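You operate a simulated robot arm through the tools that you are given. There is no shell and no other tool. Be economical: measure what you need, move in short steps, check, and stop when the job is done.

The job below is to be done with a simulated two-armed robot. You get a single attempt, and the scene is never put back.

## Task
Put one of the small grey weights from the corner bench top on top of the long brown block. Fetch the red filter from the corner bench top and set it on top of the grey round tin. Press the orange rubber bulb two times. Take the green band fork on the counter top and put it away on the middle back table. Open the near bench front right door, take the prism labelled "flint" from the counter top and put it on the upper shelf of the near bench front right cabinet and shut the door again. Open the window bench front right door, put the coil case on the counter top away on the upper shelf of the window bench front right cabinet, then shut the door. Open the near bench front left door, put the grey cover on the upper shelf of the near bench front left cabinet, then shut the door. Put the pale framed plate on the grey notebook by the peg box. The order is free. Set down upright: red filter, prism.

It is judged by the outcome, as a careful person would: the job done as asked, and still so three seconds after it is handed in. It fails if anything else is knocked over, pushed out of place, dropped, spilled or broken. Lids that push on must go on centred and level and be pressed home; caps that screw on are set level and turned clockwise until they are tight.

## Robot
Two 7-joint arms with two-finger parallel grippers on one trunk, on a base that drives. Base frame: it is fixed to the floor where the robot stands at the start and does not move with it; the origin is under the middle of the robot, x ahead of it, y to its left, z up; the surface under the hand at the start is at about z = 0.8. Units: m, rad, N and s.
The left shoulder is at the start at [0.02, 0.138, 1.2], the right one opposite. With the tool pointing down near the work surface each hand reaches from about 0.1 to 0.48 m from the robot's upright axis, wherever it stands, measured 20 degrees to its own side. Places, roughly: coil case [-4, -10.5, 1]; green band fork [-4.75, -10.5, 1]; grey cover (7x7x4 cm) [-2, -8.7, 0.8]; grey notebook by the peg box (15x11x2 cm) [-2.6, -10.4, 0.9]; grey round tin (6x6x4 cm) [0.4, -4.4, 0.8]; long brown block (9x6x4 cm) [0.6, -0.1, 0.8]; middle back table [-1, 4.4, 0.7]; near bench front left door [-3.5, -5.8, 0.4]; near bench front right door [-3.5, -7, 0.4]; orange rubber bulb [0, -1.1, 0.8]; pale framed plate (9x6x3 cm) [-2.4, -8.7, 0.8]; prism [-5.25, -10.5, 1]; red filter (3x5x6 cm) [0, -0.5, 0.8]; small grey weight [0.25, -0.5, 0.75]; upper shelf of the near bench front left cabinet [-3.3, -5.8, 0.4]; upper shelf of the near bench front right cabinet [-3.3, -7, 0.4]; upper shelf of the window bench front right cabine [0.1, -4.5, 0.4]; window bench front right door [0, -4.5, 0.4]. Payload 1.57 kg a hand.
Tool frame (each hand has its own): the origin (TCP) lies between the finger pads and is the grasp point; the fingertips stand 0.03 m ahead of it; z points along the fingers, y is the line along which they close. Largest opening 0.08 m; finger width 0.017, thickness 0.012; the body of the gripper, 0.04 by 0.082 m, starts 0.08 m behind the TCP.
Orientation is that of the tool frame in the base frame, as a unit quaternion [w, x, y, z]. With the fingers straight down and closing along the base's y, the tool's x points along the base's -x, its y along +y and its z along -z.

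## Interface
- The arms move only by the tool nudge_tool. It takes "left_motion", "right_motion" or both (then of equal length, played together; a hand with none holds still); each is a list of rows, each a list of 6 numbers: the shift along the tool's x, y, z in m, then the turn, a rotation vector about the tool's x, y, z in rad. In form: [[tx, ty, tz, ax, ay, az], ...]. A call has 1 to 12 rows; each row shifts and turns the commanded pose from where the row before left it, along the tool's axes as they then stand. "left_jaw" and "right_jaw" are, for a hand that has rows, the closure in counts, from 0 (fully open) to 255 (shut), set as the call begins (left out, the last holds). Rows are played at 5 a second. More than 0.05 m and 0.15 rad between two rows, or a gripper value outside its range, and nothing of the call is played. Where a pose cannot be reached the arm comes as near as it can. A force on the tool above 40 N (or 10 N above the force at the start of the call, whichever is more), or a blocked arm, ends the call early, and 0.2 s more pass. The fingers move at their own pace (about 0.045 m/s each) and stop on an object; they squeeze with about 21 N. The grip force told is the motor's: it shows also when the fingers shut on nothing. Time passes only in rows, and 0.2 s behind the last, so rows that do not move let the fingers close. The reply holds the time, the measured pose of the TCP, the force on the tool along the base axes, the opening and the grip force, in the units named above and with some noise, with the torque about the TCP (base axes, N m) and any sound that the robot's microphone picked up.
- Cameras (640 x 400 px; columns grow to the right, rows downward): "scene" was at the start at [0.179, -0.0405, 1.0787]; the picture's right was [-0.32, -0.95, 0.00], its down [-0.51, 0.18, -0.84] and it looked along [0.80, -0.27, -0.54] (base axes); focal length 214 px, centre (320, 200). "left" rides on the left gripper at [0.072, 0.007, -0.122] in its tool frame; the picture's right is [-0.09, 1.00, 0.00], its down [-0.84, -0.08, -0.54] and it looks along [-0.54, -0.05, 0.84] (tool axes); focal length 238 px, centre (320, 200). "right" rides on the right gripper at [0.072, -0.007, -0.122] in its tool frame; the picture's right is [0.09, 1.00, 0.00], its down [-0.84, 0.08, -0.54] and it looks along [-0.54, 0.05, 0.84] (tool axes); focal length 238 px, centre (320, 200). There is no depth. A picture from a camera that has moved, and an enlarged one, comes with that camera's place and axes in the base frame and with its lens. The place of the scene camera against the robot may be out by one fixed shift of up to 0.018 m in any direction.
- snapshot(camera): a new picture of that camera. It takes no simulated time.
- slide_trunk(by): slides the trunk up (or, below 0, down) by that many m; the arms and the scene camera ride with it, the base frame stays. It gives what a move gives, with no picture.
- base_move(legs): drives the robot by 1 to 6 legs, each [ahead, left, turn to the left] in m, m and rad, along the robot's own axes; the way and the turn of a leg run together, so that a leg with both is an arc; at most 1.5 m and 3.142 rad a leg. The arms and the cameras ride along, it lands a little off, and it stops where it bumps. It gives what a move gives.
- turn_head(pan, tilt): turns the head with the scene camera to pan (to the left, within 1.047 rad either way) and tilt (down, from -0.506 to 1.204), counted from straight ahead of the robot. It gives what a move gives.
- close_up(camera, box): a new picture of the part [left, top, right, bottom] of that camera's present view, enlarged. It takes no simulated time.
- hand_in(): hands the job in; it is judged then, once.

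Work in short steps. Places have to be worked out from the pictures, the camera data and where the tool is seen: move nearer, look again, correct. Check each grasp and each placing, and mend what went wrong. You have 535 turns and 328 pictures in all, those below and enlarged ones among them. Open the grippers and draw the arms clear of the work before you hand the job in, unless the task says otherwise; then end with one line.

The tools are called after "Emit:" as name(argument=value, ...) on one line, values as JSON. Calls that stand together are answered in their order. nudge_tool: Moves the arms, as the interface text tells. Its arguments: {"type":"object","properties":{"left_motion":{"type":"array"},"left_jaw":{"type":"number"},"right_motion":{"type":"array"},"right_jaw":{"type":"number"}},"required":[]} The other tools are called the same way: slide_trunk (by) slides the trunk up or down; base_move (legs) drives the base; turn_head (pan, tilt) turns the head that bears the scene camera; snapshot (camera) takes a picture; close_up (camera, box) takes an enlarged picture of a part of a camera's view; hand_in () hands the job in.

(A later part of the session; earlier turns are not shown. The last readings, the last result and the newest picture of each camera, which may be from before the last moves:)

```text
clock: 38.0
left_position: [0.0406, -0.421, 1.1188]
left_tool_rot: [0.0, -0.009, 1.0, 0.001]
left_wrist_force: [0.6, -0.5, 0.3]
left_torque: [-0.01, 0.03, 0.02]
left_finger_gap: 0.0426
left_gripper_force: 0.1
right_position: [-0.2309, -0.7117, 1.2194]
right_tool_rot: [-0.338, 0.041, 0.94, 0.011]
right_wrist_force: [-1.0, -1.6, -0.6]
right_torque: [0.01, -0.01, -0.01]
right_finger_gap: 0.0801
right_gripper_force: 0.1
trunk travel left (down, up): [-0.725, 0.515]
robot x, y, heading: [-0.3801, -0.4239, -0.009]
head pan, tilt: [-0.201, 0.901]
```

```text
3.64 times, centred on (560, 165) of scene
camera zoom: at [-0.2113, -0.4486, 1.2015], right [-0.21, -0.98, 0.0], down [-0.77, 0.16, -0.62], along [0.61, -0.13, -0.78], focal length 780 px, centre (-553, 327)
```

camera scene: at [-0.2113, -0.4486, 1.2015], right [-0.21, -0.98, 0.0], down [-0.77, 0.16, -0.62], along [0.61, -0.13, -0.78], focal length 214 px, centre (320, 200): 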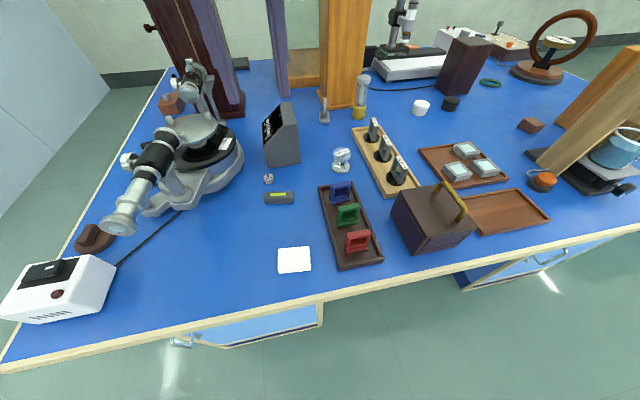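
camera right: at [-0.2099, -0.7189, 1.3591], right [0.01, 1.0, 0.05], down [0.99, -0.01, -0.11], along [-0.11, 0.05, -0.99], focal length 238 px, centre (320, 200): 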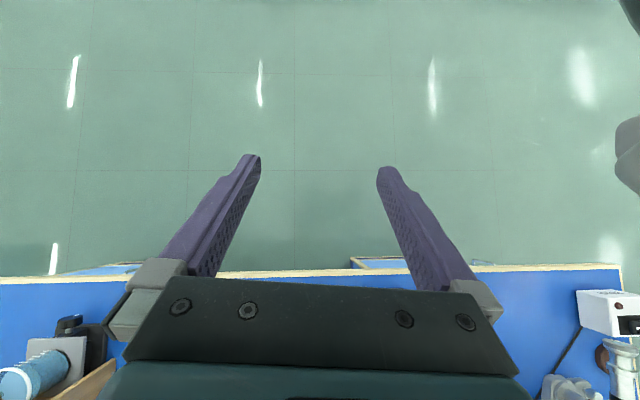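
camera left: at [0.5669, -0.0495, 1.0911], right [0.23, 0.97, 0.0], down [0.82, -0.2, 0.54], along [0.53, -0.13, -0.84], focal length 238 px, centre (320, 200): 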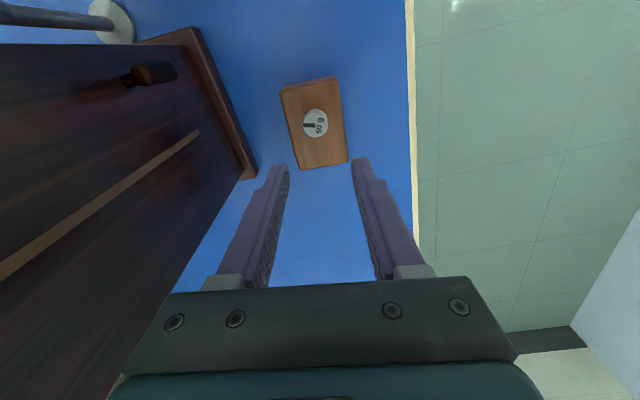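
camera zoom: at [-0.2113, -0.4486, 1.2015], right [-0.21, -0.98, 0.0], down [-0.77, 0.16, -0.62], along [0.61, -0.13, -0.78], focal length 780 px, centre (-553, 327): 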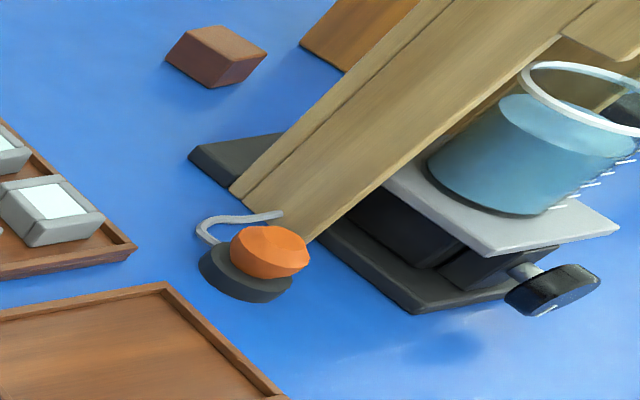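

The red filter stands at about (-0.036, -0.557), aligned with the axes. I lower the trunk back, draw the left hand back, and level the right tool.

Emit:
nudge_tool(left_motion=[[0.04, 0.02, -0.02, 0, 0, 0], [0.04, 0.02, -0.02, 0, 0, 0], [0.04, 0.02, -0.02, 0, 0, 0], [0.0, 0.02, -0.02, 0, 0, 0], [0, 0, 0, 0, 0, 0], [0, 0, 0, 0, 0, 0]], left_jaw=0, right_motion=[[0, 0, 0, 0.0045, -0.138, -0.0168], [0, 0, 0, 0.0045, -0.138, -0.0168], [0, 0, 0, 0.0045, -0.138, -0.0168], [0, 0, 0, 0.0045, -0.138, -0.0168], [0, 0, 0, 0.0045, -0.138, -0.0168], [0, 0, 0, 0, 0, 0]])

Emit:
slide_trunk(by=-0.13)

Emit:
nudge_tool(right_motion=[[-0.04, 0.03, 0, 0, 0, 0], [-0.04, 0.03, 0, 0, 0, 0], [-0.03, 0.03, 0.02, 0, 0, 0], [-0.03, 0.03, 0.02, 0, 0, 0], [-0.03, 0.03, 0.02, 0, 0, 0], [0, 0, 0, 0, 0, 0]])

Emit:
snapshot(camera="right")

```text
clock: 39.0
left_position: [-0.0802, -0.3504, 1.1941]
left_tool_rot: [0.0, -0.009, 1.0, 0.002]
left_wrist_force: [0.8, 0.5, -0.1]
left_torque: [0.01, 0.01, -0.02]
left_finger_gap: 0.0797
left_gripper_force: 0.0
right_position: [-0.2595, -0.711, 1.1973]
right_tool_rot: [-0.185, 0.012, 0.983, 0.006]
right_wrist_force: [-0.4, 1.1, -0.6]
right_torque: [0.02, -0.02, 0.0]
right_finger_gap: 0.0801
right_gripper_force: 0.1
trunk travel left (down, up): [-0.725, 0.515]
robot x, y, heading: [-0.3788, -0.418, -0.005]
head pan, tilt: [-0.201, 0.901]
stopped in row 4 (right hand): the arm was blocked; the commanded pose is now the measured one
```

```text
clock: 40.6
left_position: [-0.0812, -0.3485, 1.0646]
left_tool_rot: [0.0, -0.01, 1.0, 0.002]
left_wrist_force: [-0.2, -1.0, -0.7]
left_torque: [-0.02, 0.03, 0.0]
left_finger_gap: 0.08
left_gripper_force: 0.0
right_position: [-0.2584, -0.7117, 1.0655]
right_tool_rot: [-0.186, 0.011, 0.983, 0.005]
right_wrist_force: [-0.1, -0.3, -0.4]
right_torque: [-0.01, -0.01, 0.01]
right_finger_gap: 0.08
right_gripper_force: 0.1
trunk travel left (down, up): [-0.595, 0.645]
robot x, y, heading: [-0.3773, -0.4231, -0.001]
head pan, tilt: [-0.201, 0.901]
```

```text
clock: 42.0
left_position: [-0.0817, -0.3499, 1.0646]
left_tool_rot: [0.0, -0.01, 1.0, 0.001]
left_wrist_force: [0.9, -0.4, -0.2]
left_torque: [-0.01, 0.02, 0.02]
left_finger_gap: 0.08
left_gripper_force: 0.0
right_position: [-0.1194, -0.5637, 0.9478]
right_tool_rot: [-0.185, 0.012, 0.983, 0.006]
right_wrist_force: [0.2, -0.6, 0.2]
right_torque: [0.0, 0.0, -0.01]
right_finger_gap: 0.0798
right_gripper_force: 0.0
trunk travel left (down, up): [-0.595, 0.645]
robot x, y, heading: [-0.3773, -0.423, -0.002]
head pan, tilt: [-0.201, 0.901]
```

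```text
300 pictures are left
camera right: at [-0.1408, -0.5711, 1.0882], right [-0.06, 1.0, 0.04], down [0.98, 0.05, 0.2], along [0.2, 0.05, -0.98], focal length 238 px, centre (320, 200)
```

right: 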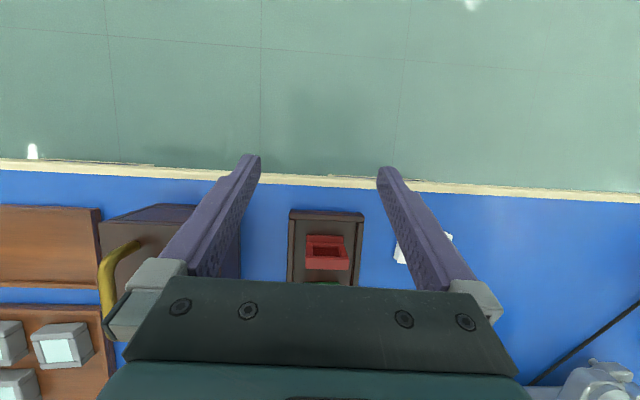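

The red filter shows below the gripper. I finish levelling the right tool and move over it.

Emit:
nudge_tool(right_motion=[[0, 0, 0, 0.004, -0.124, -0.008], [0, 0, 0, 0.004, -0.124, -0.008], [0, 0, 0, 0.004, -0.124, -0.008], [-0.03, 0.003, 0, 0, 0, 0], [-0.03, 0.003, 0, 0, 0, 0], [-0.02, 0.003, 0, 0, 0, 0], [0, 0, 0, 0, 0, 0]])

Emit:
snapshot(camera="right")

```text
clock: 43.6
left_position: [-0.0812, -0.3498, 1.0656]
left_tool_rot: [0.001, -0.01, 1.0, 0.002]
left_wrist_force: [0.6, -0.2, 0.1]
left_torque: [-0.03, -0.01, -0.03]
left_finger_gap: 0.08
left_gripper_force: 0.0
right_position: [-0.0375, -0.5569, 0.9491]
right_tool_rot: [0.0, 0.0, 1.0, 0.0]
right_wrist_force: [-0.6, -0.5, -1.2]
right_torque: [0.01, 0.03, 0.0]
right_finger_gap: 0.0801
right_gripper_force: 0.0
trunk travel left (down, up): [-0.595, 0.645]
robot x, y, heading: [-0.3798, -0.4191, -0.003]
head pan, tilt: [-0.201, 0.901]
```

```text
299 pictures are left
camera right: at [-0.1084, -0.5616, 1.072], right [-0.09, 1.0, 0.0], down [0.84, 0.08, 0.54], along [0.54, 0.05, -0.84], focal length 238 px, centre (320, 200)
```

right: 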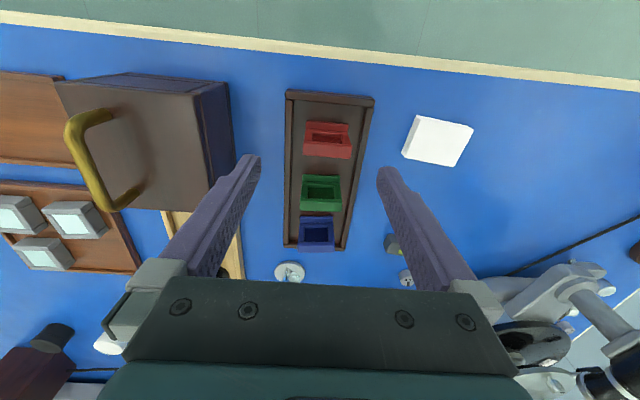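

The filter's top edge is at about (-0.026, -0.547). I narrow the jaws, shift over it, and descend to z≈0.90 for a check.

Emit:
nudge_tool(right_motion=[[-0.011, 0.01, 0, 0, 0, 0], [0, 0, 0.025, 0, 0, 0], [0, 0, 0.025, 0, 0, 0], [0, 0, 0, 0, 0, 0]], right_jaw=45)

Emit:
snapshot(camera="right")

```text
clock: 44.6
left_position: [-0.0812, -0.3501, 1.0653]
left_tool_rot: [0.0, -0.009, 1.0, 0.002]
left_wrist_force: [0.7, 0.0, 0.0]
left_torque: [0.0, 0.0, 0.01]
left_finger_gap: 0.08
left_gripper_force: 0.0
right_position: [-0.0271, -0.5457, 0.8995]
right_tool_rot: [0.0, 0.0, 1.0, 0.0]
right_wrist_force: [-0.4, 0.0, -0.4]
right_torque: [0.0, 0.02, 0.03]
right_finger_gap: 0.0658
right_gripper_force: 0.0
trunk travel left (down, up): [-0.595, 0.645]
robot x, y, heading: [-0.3784, -0.4215, -0.006]
head pan, tilt: [-0.201, 0.901]
```

```text
298 pictures are left
camera right: at [-0.0985, -0.5517, 1.0223], right [-0.09, 1.0, 0.0], down [0.84, 0.08, 0.54], along [0.54, 0.05, -0.84], focal length 238 px, centre (320, 200)
```

right: 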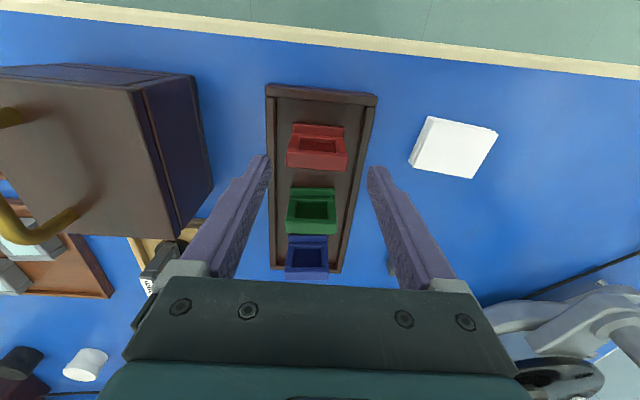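

Aligned. I descend to z≈0.853 and close.

Emit:
nudge_tool(right_motion=[[0, -0.001, 0.016, 0, 0, 0], [0, 0, 0.016, 0, 0, 0], [0, 0, 0.015, 0, 0, 0], [0, 0, 0, 0, 0, 0]])

Emit:
nudge_tool(right_motion=[[0, 0, 0, 0, 0, 0], [0, 0, 0, 0, 0, 0], [0, 0, 0, 0, 0, 0], [0, 0, 0, 0, 0, 0]], right_jaw=255)

Emit:
nudge_tool(right_motion=[[0, 0, -0.02, 0, 0, 0], [0, 0, -0.03, 0, 0, 0], [0, 0, -0.03, 0, 0, 0], [0, 0, 0, 0, 0, 0]])

Emit:
snapshot(camera="right")

```text
clock: 45.6
left_position: [-0.0805, -0.3495, 1.0636]
left_tool_rot: [0.001, -0.009, 1.0, 0.002]
left_wrist_force: [0.3, 0.4, 0.1]
left_torque: [0.01, -0.02, -0.02]
left_finger_gap: 0.08
left_gripper_force: 0.1
right_position: [-0.026, -0.5443, 0.8524]
right_tool_rot: [0.0, 0.0, 1.0, 0.0]
right_wrist_force: [-0.1, 0.3, 0.8]
right_torque: [0.01, 0.0, 0.01]
right_finger_gap: 0.066
right_gripper_force: 0.1
trunk travel left (down, up): [-0.595, 0.645]
robot x, y, heading: [-0.3777, -0.422, -0.006]
head pan, tilt: [-0.201, 0.901]
```

```text
clock: 46.6
left_position: [-0.082, -0.3493, 1.0642]
left_tool_rot: [0.0, -0.01, 1.0, 0.001]
left_wrist_force: [0.5, 0.7, 0.5]
left_torque: [-0.03, -0.03, 0.03]
left_finger_gap: 0.0798
left_gripper_force: 0.1
right_position: [-0.0248, -0.5461, 0.8529]
right_tool_rot: [0.001, 0.0, 1.0, 0.0]
right_wrist_force: [-0.1, -0.3, -0.4]
right_torque: [-0.01, 0.01, -0.01]
right_finger_gap: 0.0452
right_gripper_force: 20.8
trunk travel left (down, up): [-0.595, 0.645]
robot x, y, heading: [-0.3746, -0.4179, 0.0]
head pan, tilt: [-0.201, 0.901]
```

```text
clock: 47.6
left_position: [-0.0824, -0.3501, 1.0645]
left_tool_rot: [0.0, -0.01, 1.0, 0.001]
left_wrist_force: [-0.8, 0.5, -0.2]
left_torque: [-0.04, -0.03, -0.01]
left_finger_gap: 0.0801
left_gripper_force: 0.0
right_position: [-0.0237, -0.5471, 0.934]
right_tool_rot: [-0.001, 0.0, 1.0, -0.001]
right_wrist_force: [0.1, -0.7, -1.4]
right_torque: [-0.02, 0.01, -0.01]
right_finger_gap: 0.0453
right_gripper_force: 21.5
trunk travel left (down, up): [-0.595, 0.645]
robot x, y, heading: [-0.3783, -0.4221, -0.008]
head pan, tilt: [-0.201, 0.901]
```

```text
297 pictures are left
camera right: at [-0.0965, -0.5524, 1.0561], right [-0.09, 1.0, 0.0], down [0.84, 0.08, 0.54], along [0.54, 0.05, -0.84], focal length 238 px, centre (320, 200)
```

right: 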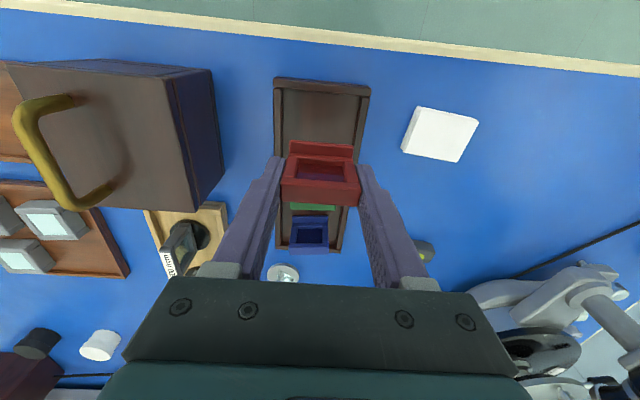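

The filter is held firmly at 45 mm. I lift, draw the right hand back, raise the trunk, and strafe right to see the bulb.

Emit:
slide_trunk(by=0.15)

Emit:
nudge_tool(right_motion=[[0.04, 0, -0.01, 0, 0, 0], [0.04, 0, -0.01, 0, 0, 0], [0.04, 0, -0.01, 0, 0, 0], [0, 0, 0, 0, 0, 0]])

Emit:
base_move(legs=[[0, -0.5, 0]])

Emit:
snapshot(camera="scene")

```text
clock: 49.3
left_position: [-0.0814, -0.3502, 1.2136]
left_tool_rot: [0.0, -0.01, 1.0, 0.001]
left_wrist_force: [0.8, -0.2, 0.0]
left_torque: [-0.02, -0.01, -0.01]
left_finger_gap: 0.0801
left_gripper_force: 0.0
right_position: [-0.0259, -0.5455, 1.0832]
right_tool_rot: [0.0, 0.0, 1.0, -0.001]
right_wrist_force: [0.2, 0.4, 0.7]
right_torque: [-0.02, 0.01, 0.01]
right_finger_gap: 0.0452
right_gripper_force: 21.1
trunk travel left (down, up): [-0.745, 0.495]
robot x, y, heading: [-0.3801, -0.4228, -0.004]
head pan, tilt: [-0.201, 0.901]
```

```text
clock: 50.3
left_position: [-0.0824, -0.3494, 1.2155]
left_tool_rot: [0.0, -0.01, 1.0, 0.001]
left_wrist_force: [0.1, -0.6, -0.7]
left_torque: [-0.02, -0.01, 0.0]
left_finger_gap: 0.08
left_gripper_force: 0.0
right_position: [-0.1452, -0.5485, 1.1136]
right_tool_rot: [0.0, -0.001, 1.0, -0.001]
right_wrist_force: [-0.5, -0.3, -0.6]
right_torque: [-0.03, -0.04, 0.01]
right_finger_gap: 0.0451
right_gripper_force: 20.5
trunk travel left (down, up): [-0.745, 0.495]
robot x, y, heading: [-0.38, -0.4229, -0.007]
head pan, tilt: [-0.201, 0.901]
```

```text
clock: 53.3
left_position: [-0.0823, -0.852, 1.2142]
left_tool_rot: [0.0, -0.015, 1.0, 0.002]
left_wrist_force: [0.2, 0.9, -0.6]
left_torque: [-0.01, 0.03, -0.01]
left_finger_gap: 0.08
left_gripper_force: 0.0
right_position: [-0.1425, -1.0487, 1.1121]
right_tool_rot: [0.0, -0.005, 1.0, 0.0]
right_wrist_force: [-0.5, 0.4, -0.9]
right_torque: [-0.03, 0.0, -0.02]
right_finger_gap: 0.0452
right_gripper_force: 21.0
trunk travel left (down, up): [-0.745, 0.495]
robot x, y, heading: [-0.3807, -0.9219, 0.003]
head pan, tilt: [-0.201, 0.901]
```

```text
296 pictures are left
camera scene: at [-0.2113, -0.9509, 1.2214], right [-0.19, -0.98, 0.0], down [-0.77, 0.15, -0.62], along [0.61, -0.12, -0.78], focal length 214 px, centre (320, 200)
```

scene: 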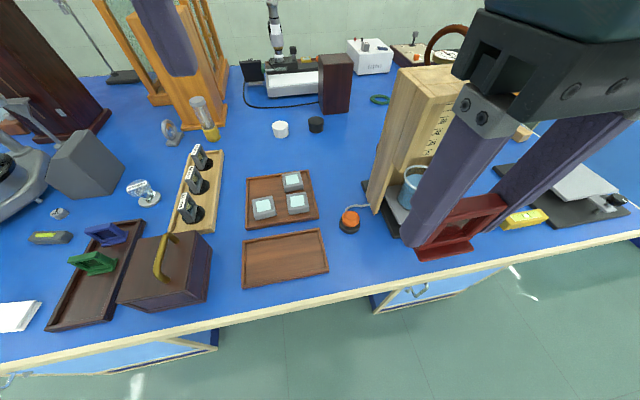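

The bulb is at about (0.026, -1.062), just left of the upright board (edge y≈-1.134). I drive to stand straight before it.

Emit:
base_move(legs=[[0, -0.14, 0], [0.03, 0, 0]])

Emit:
nudge_tool(left_motion=[[0, -0.03, 0, 0, 0, 0], [-0.02, -0.03, 0, 0, 0, 0], [-0.03, -0.02, 0, 0, 0, 0], [0, 0, 0, 0, 0, 0]], left_jaw=255)

Emit:
snapshot(camera="left")

Emit:
snapshot(camera="right")

```text
clock: 55.0
left_position: [-0.0509, -0.9929, 1.2146]
left_tool_rot: [0.0, -0.014, 1.0, 0.002]
left_wrist_force: [-0.1, -0.8, 0.4]
left_torque: [0.01, -0.02, 0.0]
left_finger_gap: 0.0798
left_gripper_force: 0.1
right_position: [-0.1127, -1.1898, 1.1135]
right_tool_rot: [0.001, -0.005, 1.0, 0.0]
right_wrist_force: [-0.3, 0.8, -1.0]
right_torque: [-0.01, 0.04, 0.0]
right_finger_gap: 0.0454
right_gripper_force: 21.0
trunk travel left (down, up): [-0.745, 0.495]
robot x, y, heading: [-0.353, -1.0675, -0.0]
head pan, tilt: [-0.201, 0.901]
```

```text
clock: 56.0
left_position: [0.0008, -1.0716, 1.2164]
left_tool_rot: [0.0, -0.013, 1.0, 0.001]
left_wrist_force: [0.6, -0.3, 0.4]
left_torque: [-0.02, -0.01, -0.04]
left_finger_gap: 0.0
left_gripper_force: 4.6
right_position: [-0.1136, -1.1914, 1.1133]
right_tool_rot: [0.0, -0.004, 1.0, -0.001]
right_wrist_force: [0.7, 0.1, -0.2]
right_torque: [0.01, 0.01, 0.03]
right_finger_gap: 0.0455
right_gripper_force: 21.2
trunk travel left (down, up): [-0.745, 0.495]
robot x, y, heading: [-0.3491, -1.0661, 0.003]
head pan, tilt: [-0.201, 0.901]
```

```text
295 pictures are left
camera left: at [-0.0723, -1.0669, 1.3354], right [0.07, 1.0, 0.0], down [0.84, -0.06, 0.54], along [0.54, -0.03, -0.84], focal length 238 px, centre (320, 200)
```

left: 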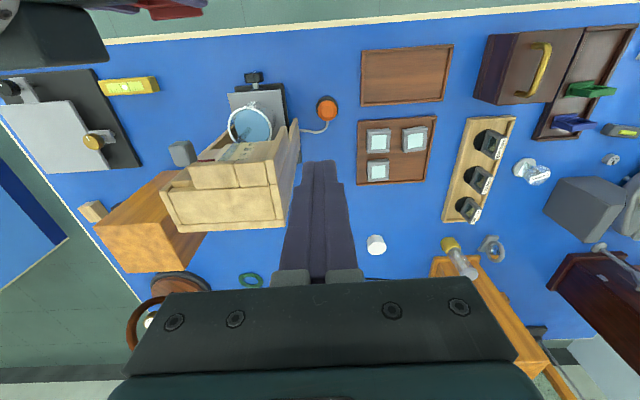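

```text
294 pictures are left
camera right: at [-0.1843, -1.1968, 1.2352], right [-0.1, 0.99, 0.0], down [0.84, 0.08, 0.54], along [0.54, 0.06, -0.84], focal length 238 px, centre (320, 200)
```

right: 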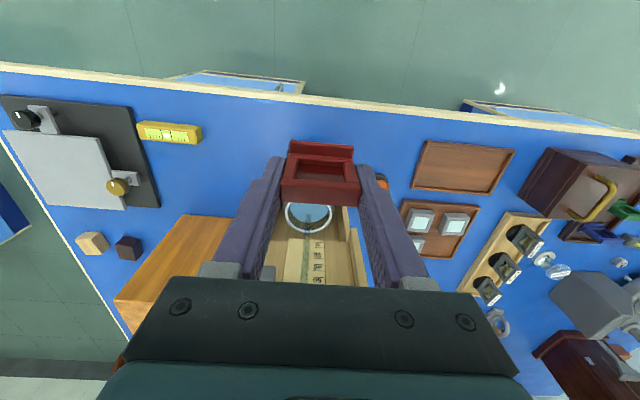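

The bulb is at about (0.032, -1.058). I move the right hand aside, lower the trunk, and bring the closed left fingers over the bulb, offset slightly away from the board.

Emit:
nudge_tool(right_motion=[[0.02, -0.03, 0, 0, 0, 0], [0.01, -0.04, 0, 0, 0, 0], [0, 0, 0, 0, 0, 0]], left_motion=[[-0.01, 0.01, 0, 0, 0, 0], [-0.017, 0.01, 0, 0, 0, 0], [0, 0, 0, 0, 0, 0]])

Emit:
slide_trunk(by=-0.15)

Emit:
nudge_tool(left_motion=[[0, 0, 0.04, 0, 0, 0], [0, 0, 0.04, 0, 0, 0], [0, 0, 0.04, 0, 0, 0], [0, 0, 0.04, 0, 0, 0], [0, 0, 0, 0, 0, 0]])

Emit:
snapshot(camera="left")

```text
clock: 56.8
left_position: [0.0267, -1.0505, 1.2135]
left_tool_rot: [-0.001, -0.014, 1.0, 0.002]
left_wrist_force: [0.4, -0.7, 0.8]
left_torque: [-0.01, 0.03, 0.01]
left_finger_gap: 0.0
left_gripper_force: 21.0
right_position: [-0.1403, -1.2603, 1.1119]
right_tool_rot: [0.0, -0.004, 1.0, 0.0]
right_wrist_force: [-0.4, 0.4, -0.8]
right_torque: [0.03, -0.01, -0.01]
right_finger_gap: 0.0455
right_gripper_force: 20.8
trunk travel left (down, up): [-0.745, 0.495]
robot x, y, heading: [-0.3494, -1.0632, 0.001]
head pan, tilt: [-0.201, 0.901]
```

```text
clock: 58.6
left_position: [0.0266, -1.0516, 1.0632]
left_tool_rot: [0.0, -0.014, 1.0, 0.002]
left_wrist_force: [-0.5, -0.1, -0.1]
left_torque: [0.02, 0.0, 0.02]
left_finger_gap: 0.0
left_gripper_force: 20.9
right_position: [-0.1407, -1.2594, 0.962]
right_tool_rot: [-0.001, -0.004, 1.0, 0.0]
right_wrist_force: [-0.3, -0.1, 0.4]
right_torque: [0.0, -0.01, 0.01]
right_finger_gap: 0.0452
right_gripper_force: 20.5
trunk travel left (down, up): [-0.595, 0.645]
robot x, y, heading: [-0.3495, -1.0641, 0.005]
head pan, tilt: [-0.201, 0.901]
```

```text
clock: 59.8
left_position: [0.0267, -1.0493, 0.9027]
left_tool_rot: [0.001, -0.014, 1.0, 0.002]
left_wrist_force: [0.2, -0.3, -0.5]
left_torque: [-0.03, 0.0, -0.01]
left_finger_gap: 0.0001
left_gripper_force: 20.7
right_position: [-0.1419, -1.2601, 0.9625]
right_tool_rot: [0.001, -0.005, 1.0, 0.0]
right_wrist_force: [-0.2, -0.8, -0.6]
right_torque: [0.0, 0.0, -0.03]
right_finger_gap: 0.0453
right_gripper_force: 21.3
trunk travel left (down, up): [-0.595, 0.645]
robot x, y, heading: [-0.3498, -1.0623, 0.003]
head pan, tilt: [-0.201, 0.901]
```

```text
293 pictures are left
camera left: at [-0.0465, -1.0453, 1.0228], right [0.06, 1.0, 0.0], down [0.84, -0.06, 0.54], along [0.54, -0.03, -0.84], focal length 238 px, centre (320, 200)
```

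left: 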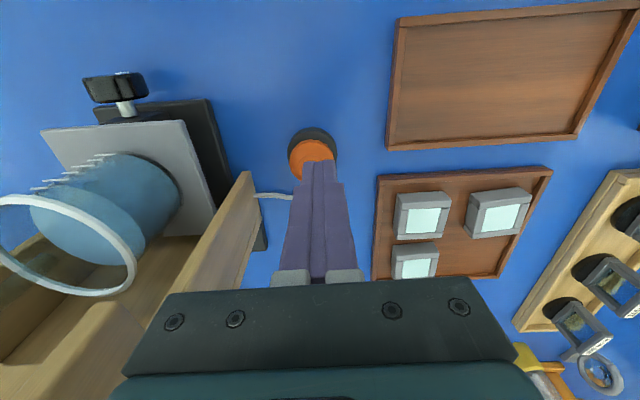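

The bulb centre is about 7 mm ahead and 7 mm right of the tips. I correct and lower toward its top.

Emit:
nudge_tool(left_motion=[[-0.006, -0.006, 0.015, 0, 0, 0], [0, 0, 0.01, 0, 0, 0], [0, 0, 0, 0, 0, 0]])

Emit:
snapshot(camera="left")

```text
clock: 60.6
left_position: [0.0323, -1.0562, 0.8779]
left_tool_rot: [0.0, -0.014, 1.0, 0.001]
left_wrist_force: [-0.5, -0.7, 0.3]
left_torque: [0.0, -0.01, 0.03]
left_finger_gap: 0.0002
left_gripper_force: 21.3
right_position: [-0.1419, -1.2599, 0.9617]
right_tool_rot: [0.0, -0.004, 1.0, -0.001]
right_wrist_force: [-0.4, -0.2, 0.2]
right_torque: [0.02, 0.0, -0.01]
right_finger_gap: 0.0453
right_gripper_force: 21.3
trunk travel left (down, up): [-0.595, 0.645]
robot x, y, heading: [-0.3494, -1.0672, 0.001]
head pan, tilt: [-0.201, 0.901]
```

```text
292 pictures are left
camera left: at [-0.0403, -1.0513, 0.999], right [0.06, 1.0, 0.0], down [0.84, -0.06, 0.54], along [0.54, -0.03, -0.84], focal length 238 px, centre (320, 200)
```

left: 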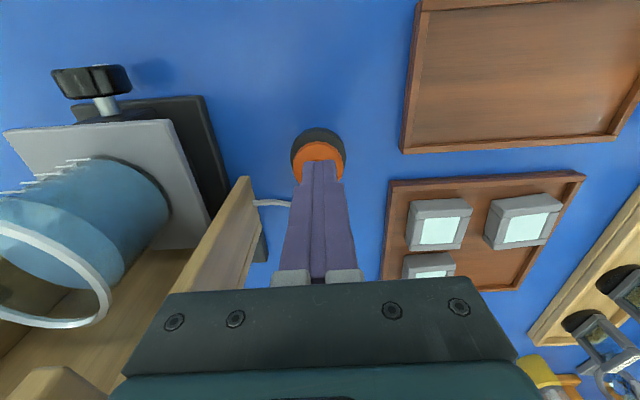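

Aligned. First press: descend in small steps.

Emit:
nudge_tool(left_motion=[[0, 0, 0.004, 0, 0, 0], [0, 0, 0.004, 0, 0, 0], [0, 0, 0.004, 0, 0, 0], [0, 0, 0.003, 0, 0, 0]])

```text
clock: 61.6
left_position: [0.0334, -1.0559, 0.8632]
left_tool_rot: [0.0, -0.015, 1.0, 0.002]
left_wrist_force: [-2.1, 1.0, 2.6]
left_torque: [0.02, 0.08, 0.02]
left_finger_gap: 0.0
left_gripper_force: 21.0
right_position: [-0.1416, -1.2609, 0.9615]
right_tool_rot: [0.0, -0.005, 1.0, 0.0]
right_wrist_force: [0.2, 0.3, 0.2]
right_torque: [0.05, 0.0, -0.02]
right_finger_gap: 0.0452
right_gripper_force: 20.9
trunk travel left (down, up): [-0.595, 0.645]
robot x, y, heading: [-0.3507, -1.065, 0.006]
head pan, tilt: [-0.201, 0.901]
heard: click
```

A click at light contact – the first press. I release by rising.

Emit:
nudge_tool(left_motion=[[0, 0, -0.008, 0, 0, 0], [0, 0, -0.008, 0, 0, 0], [0, 0, -0.004, 0, 0, 0], [0, 0, 0, 0, 0, 0], [0, 0, 0, 0, 0, 0]])

Emit:
nudge_tool(left_motion=[[0, 0, 0.008, 0, 0, 0], [0, 0, 0.004, 0, 0, 0], [0, 0, 0.004, 0, 0, 0], [0, 0, 0.004, 0, 0, 0]])

```text
clock: 62.8
left_position: [0.0321, -1.0544, 0.8833]
left_tool_rot: [0.0, -0.014, 1.0, 0.002]
left_wrist_force: [0.0, -0.4, -0.2]
left_torque: [-0.01, -0.03, -0.01]
left_finger_gap: 0.0002
left_gripper_force: 20.7
right_position: [-0.1422, -1.2595, 0.962]
right_tool_rot: [0.0, -0.005, 1.0, 0.0]
right_wrist_force: [-0.7, 0.5, -1.1]
right_torque: [-0.03, -0.01, -0.03]
right_finger_gap: 0.0457
right_gripper_force: 21.0
trunk travel left (down, up): [-0.595, 0.645]
robot x, y, heading: [-0.3506, -1.0671, 0.005]
head pan, tilt: [-0.201, 0.901]
```

```text
clock: 63.8
left_position: [0.0334, -1.0553, 0.8625]
left_tool_rot: [0.0, -0.015, 1.0, 0.002]
left_wrist_force: [-1.0, 0.4, 3.3]
left_torque: [0.03, 0.04, -0.02]
left_finger_gap: 0.0
left_gripper_force: 20.9
right_position: [-0.1422, -1.2601, 0.962]
right_tool_rot: [0.001, -0.003, 1.0, 0.0]
right_wrist_force: [0.4, -0.2, -0.7]
right_torque: [-0.02, 0.01, 0.0]
right_finger_gap: 0.0453
right_gripper_force: 21.5
trunk travel left (down, up): [-0.595, 0.645]
robot x, y, heading: [-0.3522, -1.0614, -0.002]
head pan, tilt: [-0.201, 0.901]
heard: click
```

Second click heard. I raise the left hand well clear, lift the trunk and back away from the bench.

Emit:
nudge_tool(left_motion=[[0, 0, -0.02, 0, 0, 0], [0, 0, -0.04, 0, 0, 0], [0, 0, -0.04, 0, 0, 0], [0, 0, -0.04, 0, 0, 0], [0, 0, 0, 0, 0, 0]])

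Emit:
slide_trunk(by=0.15)

Emit:
base_move(legs=[[-0.4, 0, 0], [0, 0, -1.57]])

Emit:
turn_head(pan=0, tilt=0.3)

Emit:
snapshot(camera="scene")

```text
clock: 65.0
left_position: [0.0297, -1.059, 1.0035]
left_tool_rot: [-0.001, -0.014, 1.0, 0.002]
left_wrist_force: [0.2, -0.6, 0.2]
left_torque: [-0.02, -0.02, 0.0]
left_finger_gap: 0.0002
left_gripper_force: 21.0
right_position: [-0.1421, -1.2597, 0.9623]
right_tool_rot: [0.0, -0.004, 1.0, 0.0]
right_wrist_force: [0.2, 0.5, 0.3]
right_torque: [0.0, -0.01, -0.04]
right_finger_gap: 0.0455
right_gripper_force: 21.2
trunk travel left (down, up): [-0.595, 0.645]
robot x, y, heading: [-0.3499, -1.0659, -0.001]
head pan, tilt: [-0.201, 0.901]
```

```text
clock: 66.7
left_position: [0.0316, -1.058, 1.154]
left_tool_rot: [-0.001, -0.013, 1.0, 0.002]
left_wrist_force: [-0.5, -1.0, 0.6]
left_torque: [-0.02, 0.0, -0.02]
left_finger_gap: 0.0001
left_gripper_force: 21.3
right_position: [-0.1413, -1.2596, 1.1117]
right_tool_rot: [0.0, -0.004, 1.0, 0.0]
right_wrist_force: [-0.2, 0.0, -0.6]
right_torque: [0.0, 0.02, 0.02]
right_finger_gap: 0.0454
right_gripper_force: 21.0
trunk travel left (down, up): [-0.745, 0.495]
robot x, y, heading: [-0.3512, -1.0682, 0.007]
head pan, tilt: [-0.201, 0.901]
```

```text
clock: 73.1
left_position: [-0.7499, -1.4472, 1.1526]
left_tool_rot: [0.001, 0.702, 0.712, 0.001]
left_wrist_force: [0.2, 0.8, 1.1]
left_torque: [0.02, 0.01, 0.01]
left_finger_gap: 0.0
left_gripper_force: 21.3
right_position: [-0.9486, -1.2723, 1.1104]
right_tool_rot: [-0.001, 0.708, 0.706, -0.001]
right_wrist_force: [-0.6, -0.5, -0.3]
right_torque: [-0.02, 0.03, 0.02]
right_finger_gap: 0.0453
right_gripper_force: 20.8
trunk travel left (down, up): [-0.745, 0.495]
robot x, y, heading: [-0.7538, -1.066, -1.582]
head pan, tilt: [-0.201, 0.901]
```

```text
clock: 74.1
left_position: [-0.7496, -1.4478, 1.1542]
left_tool_rot: [0.002, 0.702, 0.712, 0.001]
left_wrist_force: [-0.1, -0.1, -0.1]
left_torque: [-0.02, -0.01, 0.04]
left_finger_gap: 0.0
left_gripper_force: 21.0
right_position: [-0.9501, -1.2723, 1.1128]
right_tool_rot: [0.001, 0.708, 0.706, -0.001]
right_wrist_force: [0.3, 0.3, -0.9]
right_torque: [0.0, 0.01, -0.03]
right_finger_gap: 0.0454
right_gripper_force: 20.7
trunk travel left (down, up): [-0.745, 0.495]
robot x, y, heading: [-0.7542, -1.0646, -1.579]
head pan, tilt: [0.0, 0.3]
```

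```text
291 pictures are left
camera scene: at [-0.7598, -1.2718, 1.2736], right [-1.0, 0.01, 0.0], down [0.0, 0.3, -0.95], along [-0.01, -0.95, -0.3], focal length 214 px, centre (320, 200)
```

scene: 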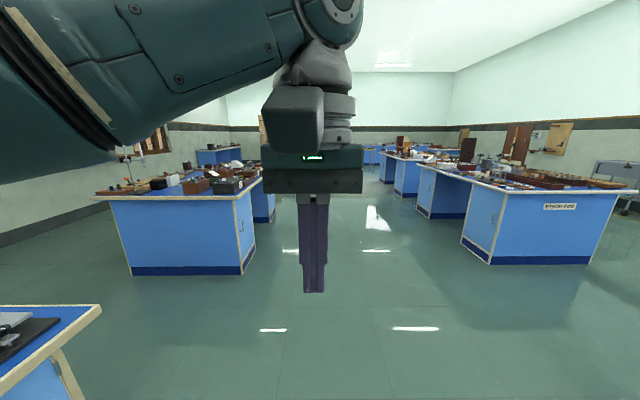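

The aisle is clear: the window bench front lies at x≈0, starting at y≈-3.05. I drive down the aisle to y≈-4.4 and turn to face the window bench.

Emit:
base_move(legs=[[1.5, 0, 0], [1.5, 0, 0], [0.3, 0, 0], [0, 0, 1.57]])

Emit:
turn_head(pan=-0.1, tilt=0.6)

Emit:
snapshot(camera="scene")

```text
clock: 94.1
left_position: [-0.4017, -4.373, 1.1533]
left_tool_rot: [0.0, -0.011, 1.0, 0.002]
left_wrist_force: [0.0, 0.1, 0.2]
left_torque: [-0.01, 0.02, -0.05]
left_finger_gap: 0.0002
left_gripper_force: 20.6
right_position: [-0.5756, -4.5741, 1.112]
right_tool_rot: [0.001, -0.001, 1.0, 0.0]
right_wrist_force: [-0.4, -0.3, 0.2]
right_torque: [0.02, 0.03, 0.0]
right_finger_gap: 0.0454
right_gripper_force: 20.6
trunk travel left (down, up): [-0.745, 0.495]
robot x, y, heading: [-0.7821, -4.3756, -0.002]
head pan, tilt: [0.0, 0.3]
```

```text
clock: 94.9
left_position: [-0.4017, -4.3731, 1.154]
left_tool_rot: [0.0, -0.012, 1.0, 0.002]
left_wrist_force: [-0.6, 0.1, -0.6]
left_torque: [0.0, 0.01, -0.02]
left_finger_gap: 0.0
left_gripper_force: 20.9
right_position: [-0.575, -4.5721, 1.112]
right_tool_rot: [0.001, -0.001, 1.0, 0.0]
right_wrist_force: [-0.5, -0.9, 0.0]
right_torque: [0.03, -0.03, -0.01]
right_finger_gap: 0.0454
right_gripper_force: 21.4
trunk travel left (down, up): [-0.745, 0.495]
robot x, y, heading: [-0.7852, -4.3763, 0.001]
head pan, tilt: [-0.099, 0.6]
```

```text
290 pictures are left
camera scene: at [-0.5996, -4.3988, 1.2463], right [-0.1, -0.99, 0.0], down [-0.56, 0.06, -0.83], along [0.82, -0.08, -0.56], focal length 214 px, centre (320, 200)
```

scene: 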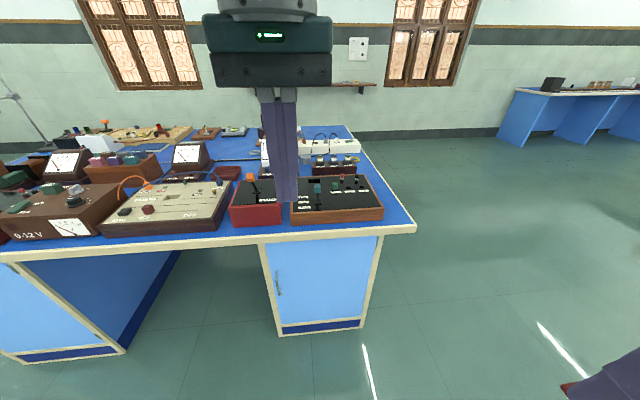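

The window bench right cabinet is in front, its handle on the door's left side. I move the left hand aside and enlarge the bench top to find the tin.

Emit:
nudge_tool(left_motion=[[0.02, 0.04, 0, 0, 0, 0], [0.02, 0.04, 0, 0, 0, 0], [0.02, 0.04, 0, 0, 0, 0], [0.02, 0.04, 0, 0, 0, 0]])

Emit:
close_up(camera="scene", box=[160, 110, 420, 240])

Emit:
close_up(camera="scene", box=[240, 220, 400, 340])

```text
clock: 95.9
left_position: [-0.4872, -4.2135, 1.1546]
left_tool_rot: [-0.001, -0.01, 1.0, 0.002]
left_wrist_force: [0.0, -0.2, 0.1]
left_torque: [0.0, 0.02, -0.02]
left_finger_gap: 0.0
left_gripper_force: 21.1
right_position: [-0.5751, -4.5728, 1.1123]
right_tool_rot: [0.0, -0.002, 1.0, 0.0]
right_wrist_force: [0.0, -0.1, -0.3]
right_torque: [0.02, -0.01, 0.02]
right_finger_gap: 0.0454
right_gripper_force: 21.3
trunk travel left (down, up): [-0.745, 0.495]
robot x, y, heading: [-0.7832, -4.3767, -0.002]
head pan, tilt: [-0.099, 0.6]
```

```text
2.46 times, centred on (290, 175) of scene
camera zoom: at [-0.5996, -4.3988, 1.2462], right [-0.1, -0.99, 0.0], down [-0.56, 0.06, -0.83], along [0.82, -0.08, -0.56], focal length 528 px, centre (394, 262)
```

zoom: 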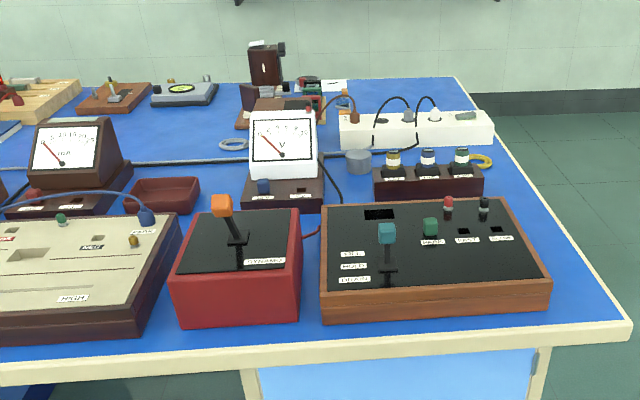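

```text
3.33 times, centred on (320, 280) of scene
camera zoom: at [-0.5996, -4.3988, 1.2462], right [-0.1, -0.99, 0.0], down [-0.56, 0.06, -0.83], along [0.82, -0.08, -0.56], focal length 715 px, centre (320, -67)
```

zoom: 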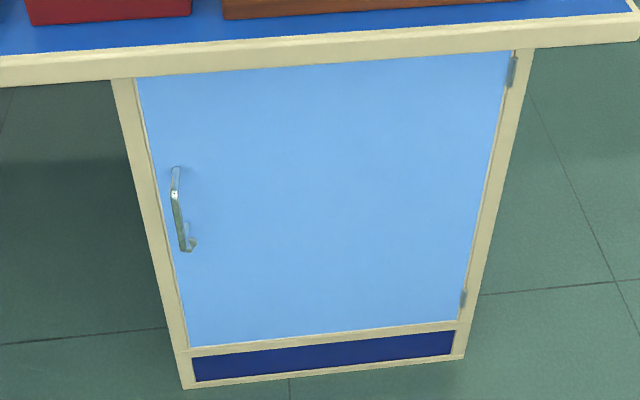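

The grey tin is at about (0.393, -4.424), behind the front instruments. I drive forward in steps with the hands held high.

Emit:
base_move(legs=[[0.45, 0.09, 0]])

Emit:
base_move(legs=[[0.3, 0, 0]])

Emit:
snapshot(camera="right")

```text
clock: 98.6
left_position: [-0.0381, -4.1249, 1.1546]
left_tool_rot: [0.0, -0.013, 1.0, 0.003]
left_wrist_force: [0.0, -0.2, -0.4]
left_torque: [0.03, 0.0, -0.01]
left_finger_gap: 0.0
left_gripper_force: 21.1
right_position: [-0.1273, -4.4839, 1.1108]
right_tool_rot: [0.0, -0.002, 1.0, 0.0]
right_wrist_force: [-0.4, 1.1, -0.1]
right_torque: [0.01, -0.01, 0.0]
right_finger_gap: 0.0453
right_gripper_force: 21.8
trunk travel left (down, up): [-0.745, 0.495]
robot x, y, heading: [-0.3361, -4.29, 0.001]
head pan, tilt: [-0.099, 0.6]
```

```text
clock: 100.7
left_position: [0.2596, -4.1261, 1.1539]
left_tool_rot: [0.001, -0.011, 1.0, 0.003]
left_wrist_force: [-0.9, -0.4, -0.6]
left_torque: [0.0, 0.02, -0.01]
left_finger_gap: 0.0001
left_gripper_force: 21.2
right_position: [0.1718, -4.4846, 1.112]
right_tool_rot: [0.0, -0.001, 1.0, 0.0]
right_wrist_force: [0.2, -0.2, -0.3]
right_torque: [-0.02, 0.03, -0.02]
right_finger_gap: 0.0453
right_gripper_force: 21.1
trunk travel left (down, up): [-0.745, 0.495]
robot x, y, heading: [-0.0377, -4.2911, 0.008]
head pan, tilt: [-0.099, 0.6]
```

```text
287 pictures are left
camera right: at [0.0994, -4.4908, 1.2343], right [-0.1, 1.0, 0.0], down [0.84, 0.08, 0.54], along [0.54, 0.05, -0.84], focal length 238 px, centre (320, 200)
```

right: 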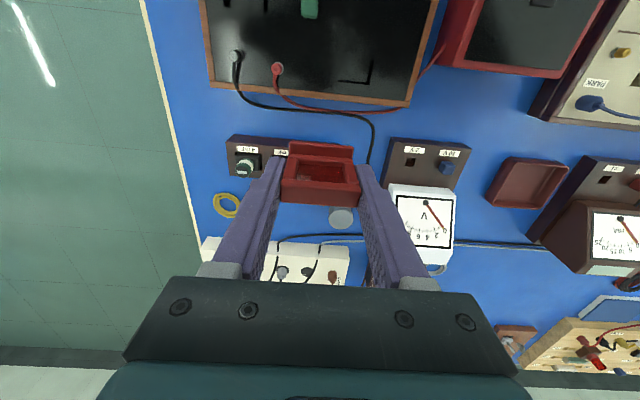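

The tin shows at (0.390, -4.418). I lower the trunk 0.12 and move the filter over it.

Emit:
slide_trunk(by=-0.11)

Emit:
nudge_tool(right_motion=[[-0.038, 0.011, 0, 0, 0, 0], [-0.038, 0.011, 0, 0, 0, 0], [-0.038, 0.011, 0, 0, 0, 0], [-0.038, 0.011, 0, 0, 0, 0], [-0.038, 0.011, 0, 0, 0, 0], [-0.036, 0.011, 0, 0, 0, 0], [0, 0, 0, 0, 0, 0]])

Emit:
snapshot(camera="right")

Emit:
turn_head(pan=-0.4, tilt=0.9)

Emit:
snapshot(camera="scene")

```text
clock: 102.1
left_position: [0.2599, -4.126, 1.0452]
left_tool_rot: [0.0, -0.012, 1.0, 0.002]
left_wrist_force: [-0.2, -0.3, 0.2]
left_torque: [0.02, -0.01, 0.01]
left_finger_gap: 0.0001
left_gripper_force: 21.7
right_position: [0.1697, -4.4838, 1.0026]
right_tool_rot: [0.0, -0.002, 1.0, 0.0]
right_wrist_force: [0.3, 1.0, -0.1]
right_torque: [0.03, -0.01, 0.0]
right_finger_gap: 0.0455
right_gripper_force: 21.6
trunk travel left (down, up): [-0.635, 0.605]
robot x, y, heading: [-0.032, -4.2899, -0.003]
head pan, tilt: [-0.099, 0.6]
```

```text
clock: 103.7
left_position: [0.26, -4.126, 1.0439]
left_tool_rot: [0.0, -0.012, 1.0, 0.001]
left_wrist_force: [-0.2, -0.7, -0.4]
left_torque: [-0.01, -0.01, 0.02]
left_finger_gap: 0.0001
left_gripper_force: 20.9
right_position: [0.3966, -4.4174, 0.9998]
right_tool_rot: [0.0, -0.002, 1.0, 0.0]
right_wrist_force: [0.7, -0.2, -0.1]
right_torque: [-0.02, 0.02, 0.0]
right_finger_gap: 0.0451
right_gripper_force: 21.2
trunk travel left (down, up): [-0.635, 0.605]
robot x, y, heading: [-0.0374, -4.2898, 0.001]
head pan, tilt: [-0.099, 0.6]
```

```text
286 pictures are left
camera right: at [0.3238, -4.4239, 1.1225], right [-0.1, 1.0, 0.0], down [0.84, 0.08, 0.54], along [0.54, 0.05, -0.84], focal length 238 px, centre (320, 200)
```

right: 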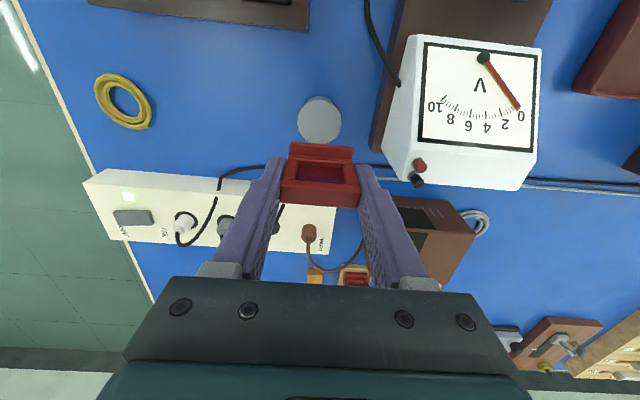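

```text
clock: 104.5
left_position: [0.2599, -4.1259, 1.0452]
left_tool_rot: [-0.001, -0.011, 1.0, 0.002]
left_wrist_force: [-0.4, 0.7, -0.1]
left_torque: [0.0, -0.04, 0.0]
left_finger_gap: 0.0
left_gripper_force: 20.9
right_position: [0.3953, -4.4172, 1.0011]
right_tool_rot: [-0.002, -0.002, 1.0, 0.0]
right_wrist_force: [-0.1, 0.0, -0.5]
right_torque: [-0.03, 0.0, -0.04]
right_finger_gap: 0.045
right_gripper_force: 21.3
trunk travel left (down, up): [-0.635, 0.605]
robot x, y, heading: [-0.0386, -4.2934, -0.001]
head pan, tilt: [-0.4, 0.901]
```

```text
285 pictures are left
camera scene: at [0.128, -4.3304, 1.1115], right [-0.39, -0.92, 0.0], down [-0.72, 0.31, -0.62], along [0.57, -0.24, -0.78], focal length 214 px, centre (320, 200)
```

scene: 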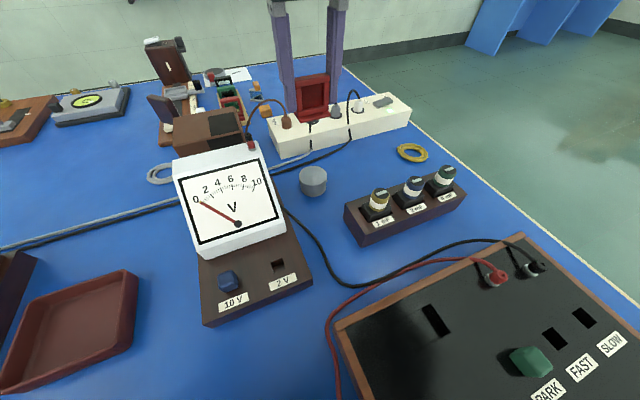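

Tin centre ≈(0.396, -4.418), right under the filter. I descend to just above the tin's top.

Emit:
nudge_tool(right_motion=[[0, 0, 0.03, 0, 0, 0], [0, 0, 0.03, 0, 0, 0], [0, 0, 0.03, 0, 0, 0], [0, 0, 0.01, 0, 0, 0], [0, 0, 0, 0, 0, 0]])

Emit:
close_up(camera="scene", box=[240, 100, 400, 220])

```text
clock: 105.7
left_position: [0.2609, -4.1253, 1.044]
left_tool_rot: [0.0, -0.011, 1.0, 0.002]
left_wrist_force: [0.0, 0.2, 0.2]
left_torque: [0.02, 0.02, -0.01]
left_finger_gap: 0.0
left_gripper_force: 20.8
right_position: [0.3976, -4.417, 0.9021]
right_tool_rot: [0.0, -0.002, 1.0, -0.001]
right_wrist_force: [-0.3, -0.6, -1.0]
right_torque: [-0.01, 0.03, 0.02]
right_finger_gap: 0.045
right_gripper_force: 21.2
trunk travel left (down, up): [-0.635, 0.605]
robot x, y, heading: [-0.0338, -4.287, -0.003]
head pan, tilt: [-0.4, 0.901]
```

```text
3.33 times, centred on (320, 160) of scene
camera zoom: at [0.1279, -4.3305, 1.1114], right [-0.39, -0.92, 0.0], down [-0.72, 0.31, -0.62], along [0.57, -0.24, -0.78], focal length 715 px, centre (320, 333)
```

zoom: 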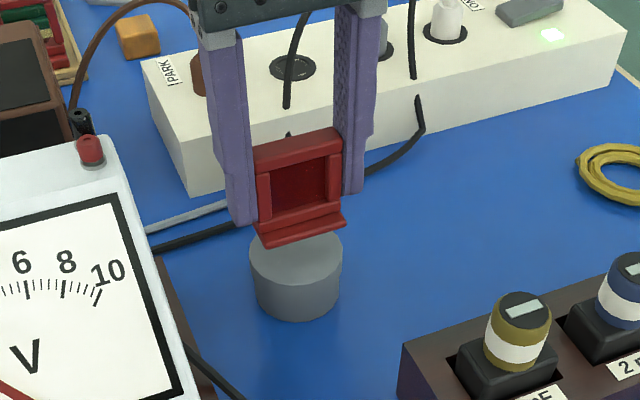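

Nicely above the tin. I lower in small steps until light contact.

Emit:
nudge_tool(right_motion=[[0, 0, 0.004, 0, 0, 0], [0, 0, 0.004, 0, 0, 0], [0, 0, 0.002, 0, 0, 0], [0, 0, 0, 0, 0, 0]])

Emit:
close_up(camera="scene", box=[240, 100, 400, 220])

```text
clock: 106.7
left_position: [0.2595, -4.1257, 1.0431]
left_tool_rot: [0.0, -0.011, 1.0, 0.001]
left_wrist_force: [-0.3, -0.3, 0.1]
left_torque: [-0.02, -0.01, -0.01]
left_finger_gap: 0.0
left_gripper_force: 20.8
right_position: [0.3958, -4.4173, 0.891]
right_tool_rot: [-0.001, -0.002, 1.0, 0.0]
right_wrist_force: [0.5, 0.1, -0.1]
right_torque: [-0.01, -0.01, -0.01]
right_finger_gap: 0.045
right_gripper_force: 21.1
trunk travel left (down, up): [-0.635, 0.605]
robot x, y, heading: [-0.0364, -4.2878, -0.002]
head pan, tilt: [-0.4, 0.901]
```

```text
3.33 times, centred on (320, 160) of scene
camera zoom: at [0.1279, -4.3305, 1.1114], right [-0.39, -0.92, 0.0], down [-0.72, 0.31, -0.62], along [0.57, -0.24, -0.78], focal length 715 px, centre (320, 333)
```

zoom: 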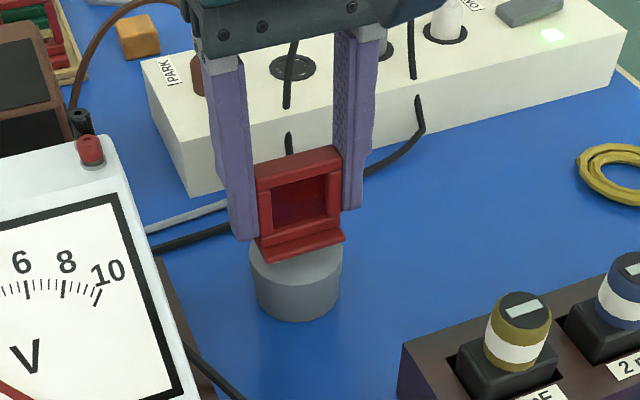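

The filter sits a bit too far back on the tin. I shift it 10 mm toward me and lower to contact.

Emit:
nudge_tool(right_motion=[[0.005, 0, 0, 0, 0, 0], [0.005, 0, 0, 0, 0, 0], [0, 0, 0.002, 0, 0, 0], [0, 0, 0, 0, 0, 0]])

Emit:
close_up(camera="scene", box=[240, 100, 400, 220])

```text
clock: 107.7
left_position: [0.2606, -4.1252, 1.0442]
left_tool_rot: [0.0, -0.011, 1.0, 0.002]
left_wrist_force: [0.8, -0.1, -1.1]
left_torque: [0.01, 0.03, -0.03]
left_finger_gap: 0.0
left_gripper_force: 20.7
right_position: [0.3849, -4.4164, 0.8892]
right_tool_rot: [-0.001, -0.002, 1.0, -0.001]
right_wrist_force: [0.0, -0.7, -0.4]
right_torque: [-0.01, 0.0, -0.02]
right_finger_gap: 0.0452
right_gripper_force: 21.4
trunk travel left (down, up): [-0.635, 0.605]
robot x, y, heading: [-0.0353, -4.2881, 0.001]
head pan, tilt: [-0.4, 0.901]
```

```text
3.33 times, centred on (320, 160) of scene
camera zoom: at [0.1279, -4.3305, 1.1114], right [-0.39, -0.92, 0.0], down [-0.72, 0.31, -0.62], along [0.57, -0.24, -0.78], focal length 715 px, centre (320, 333)
```

zoom: 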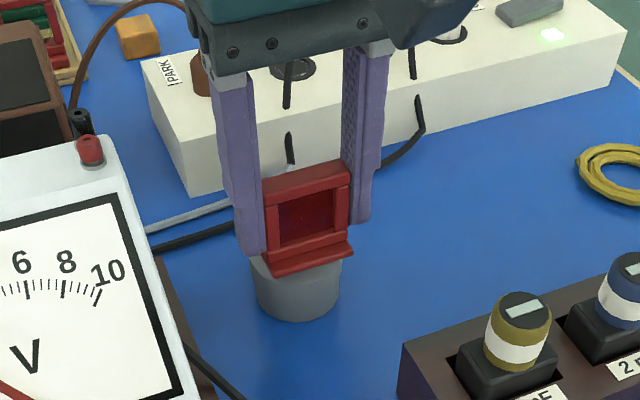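

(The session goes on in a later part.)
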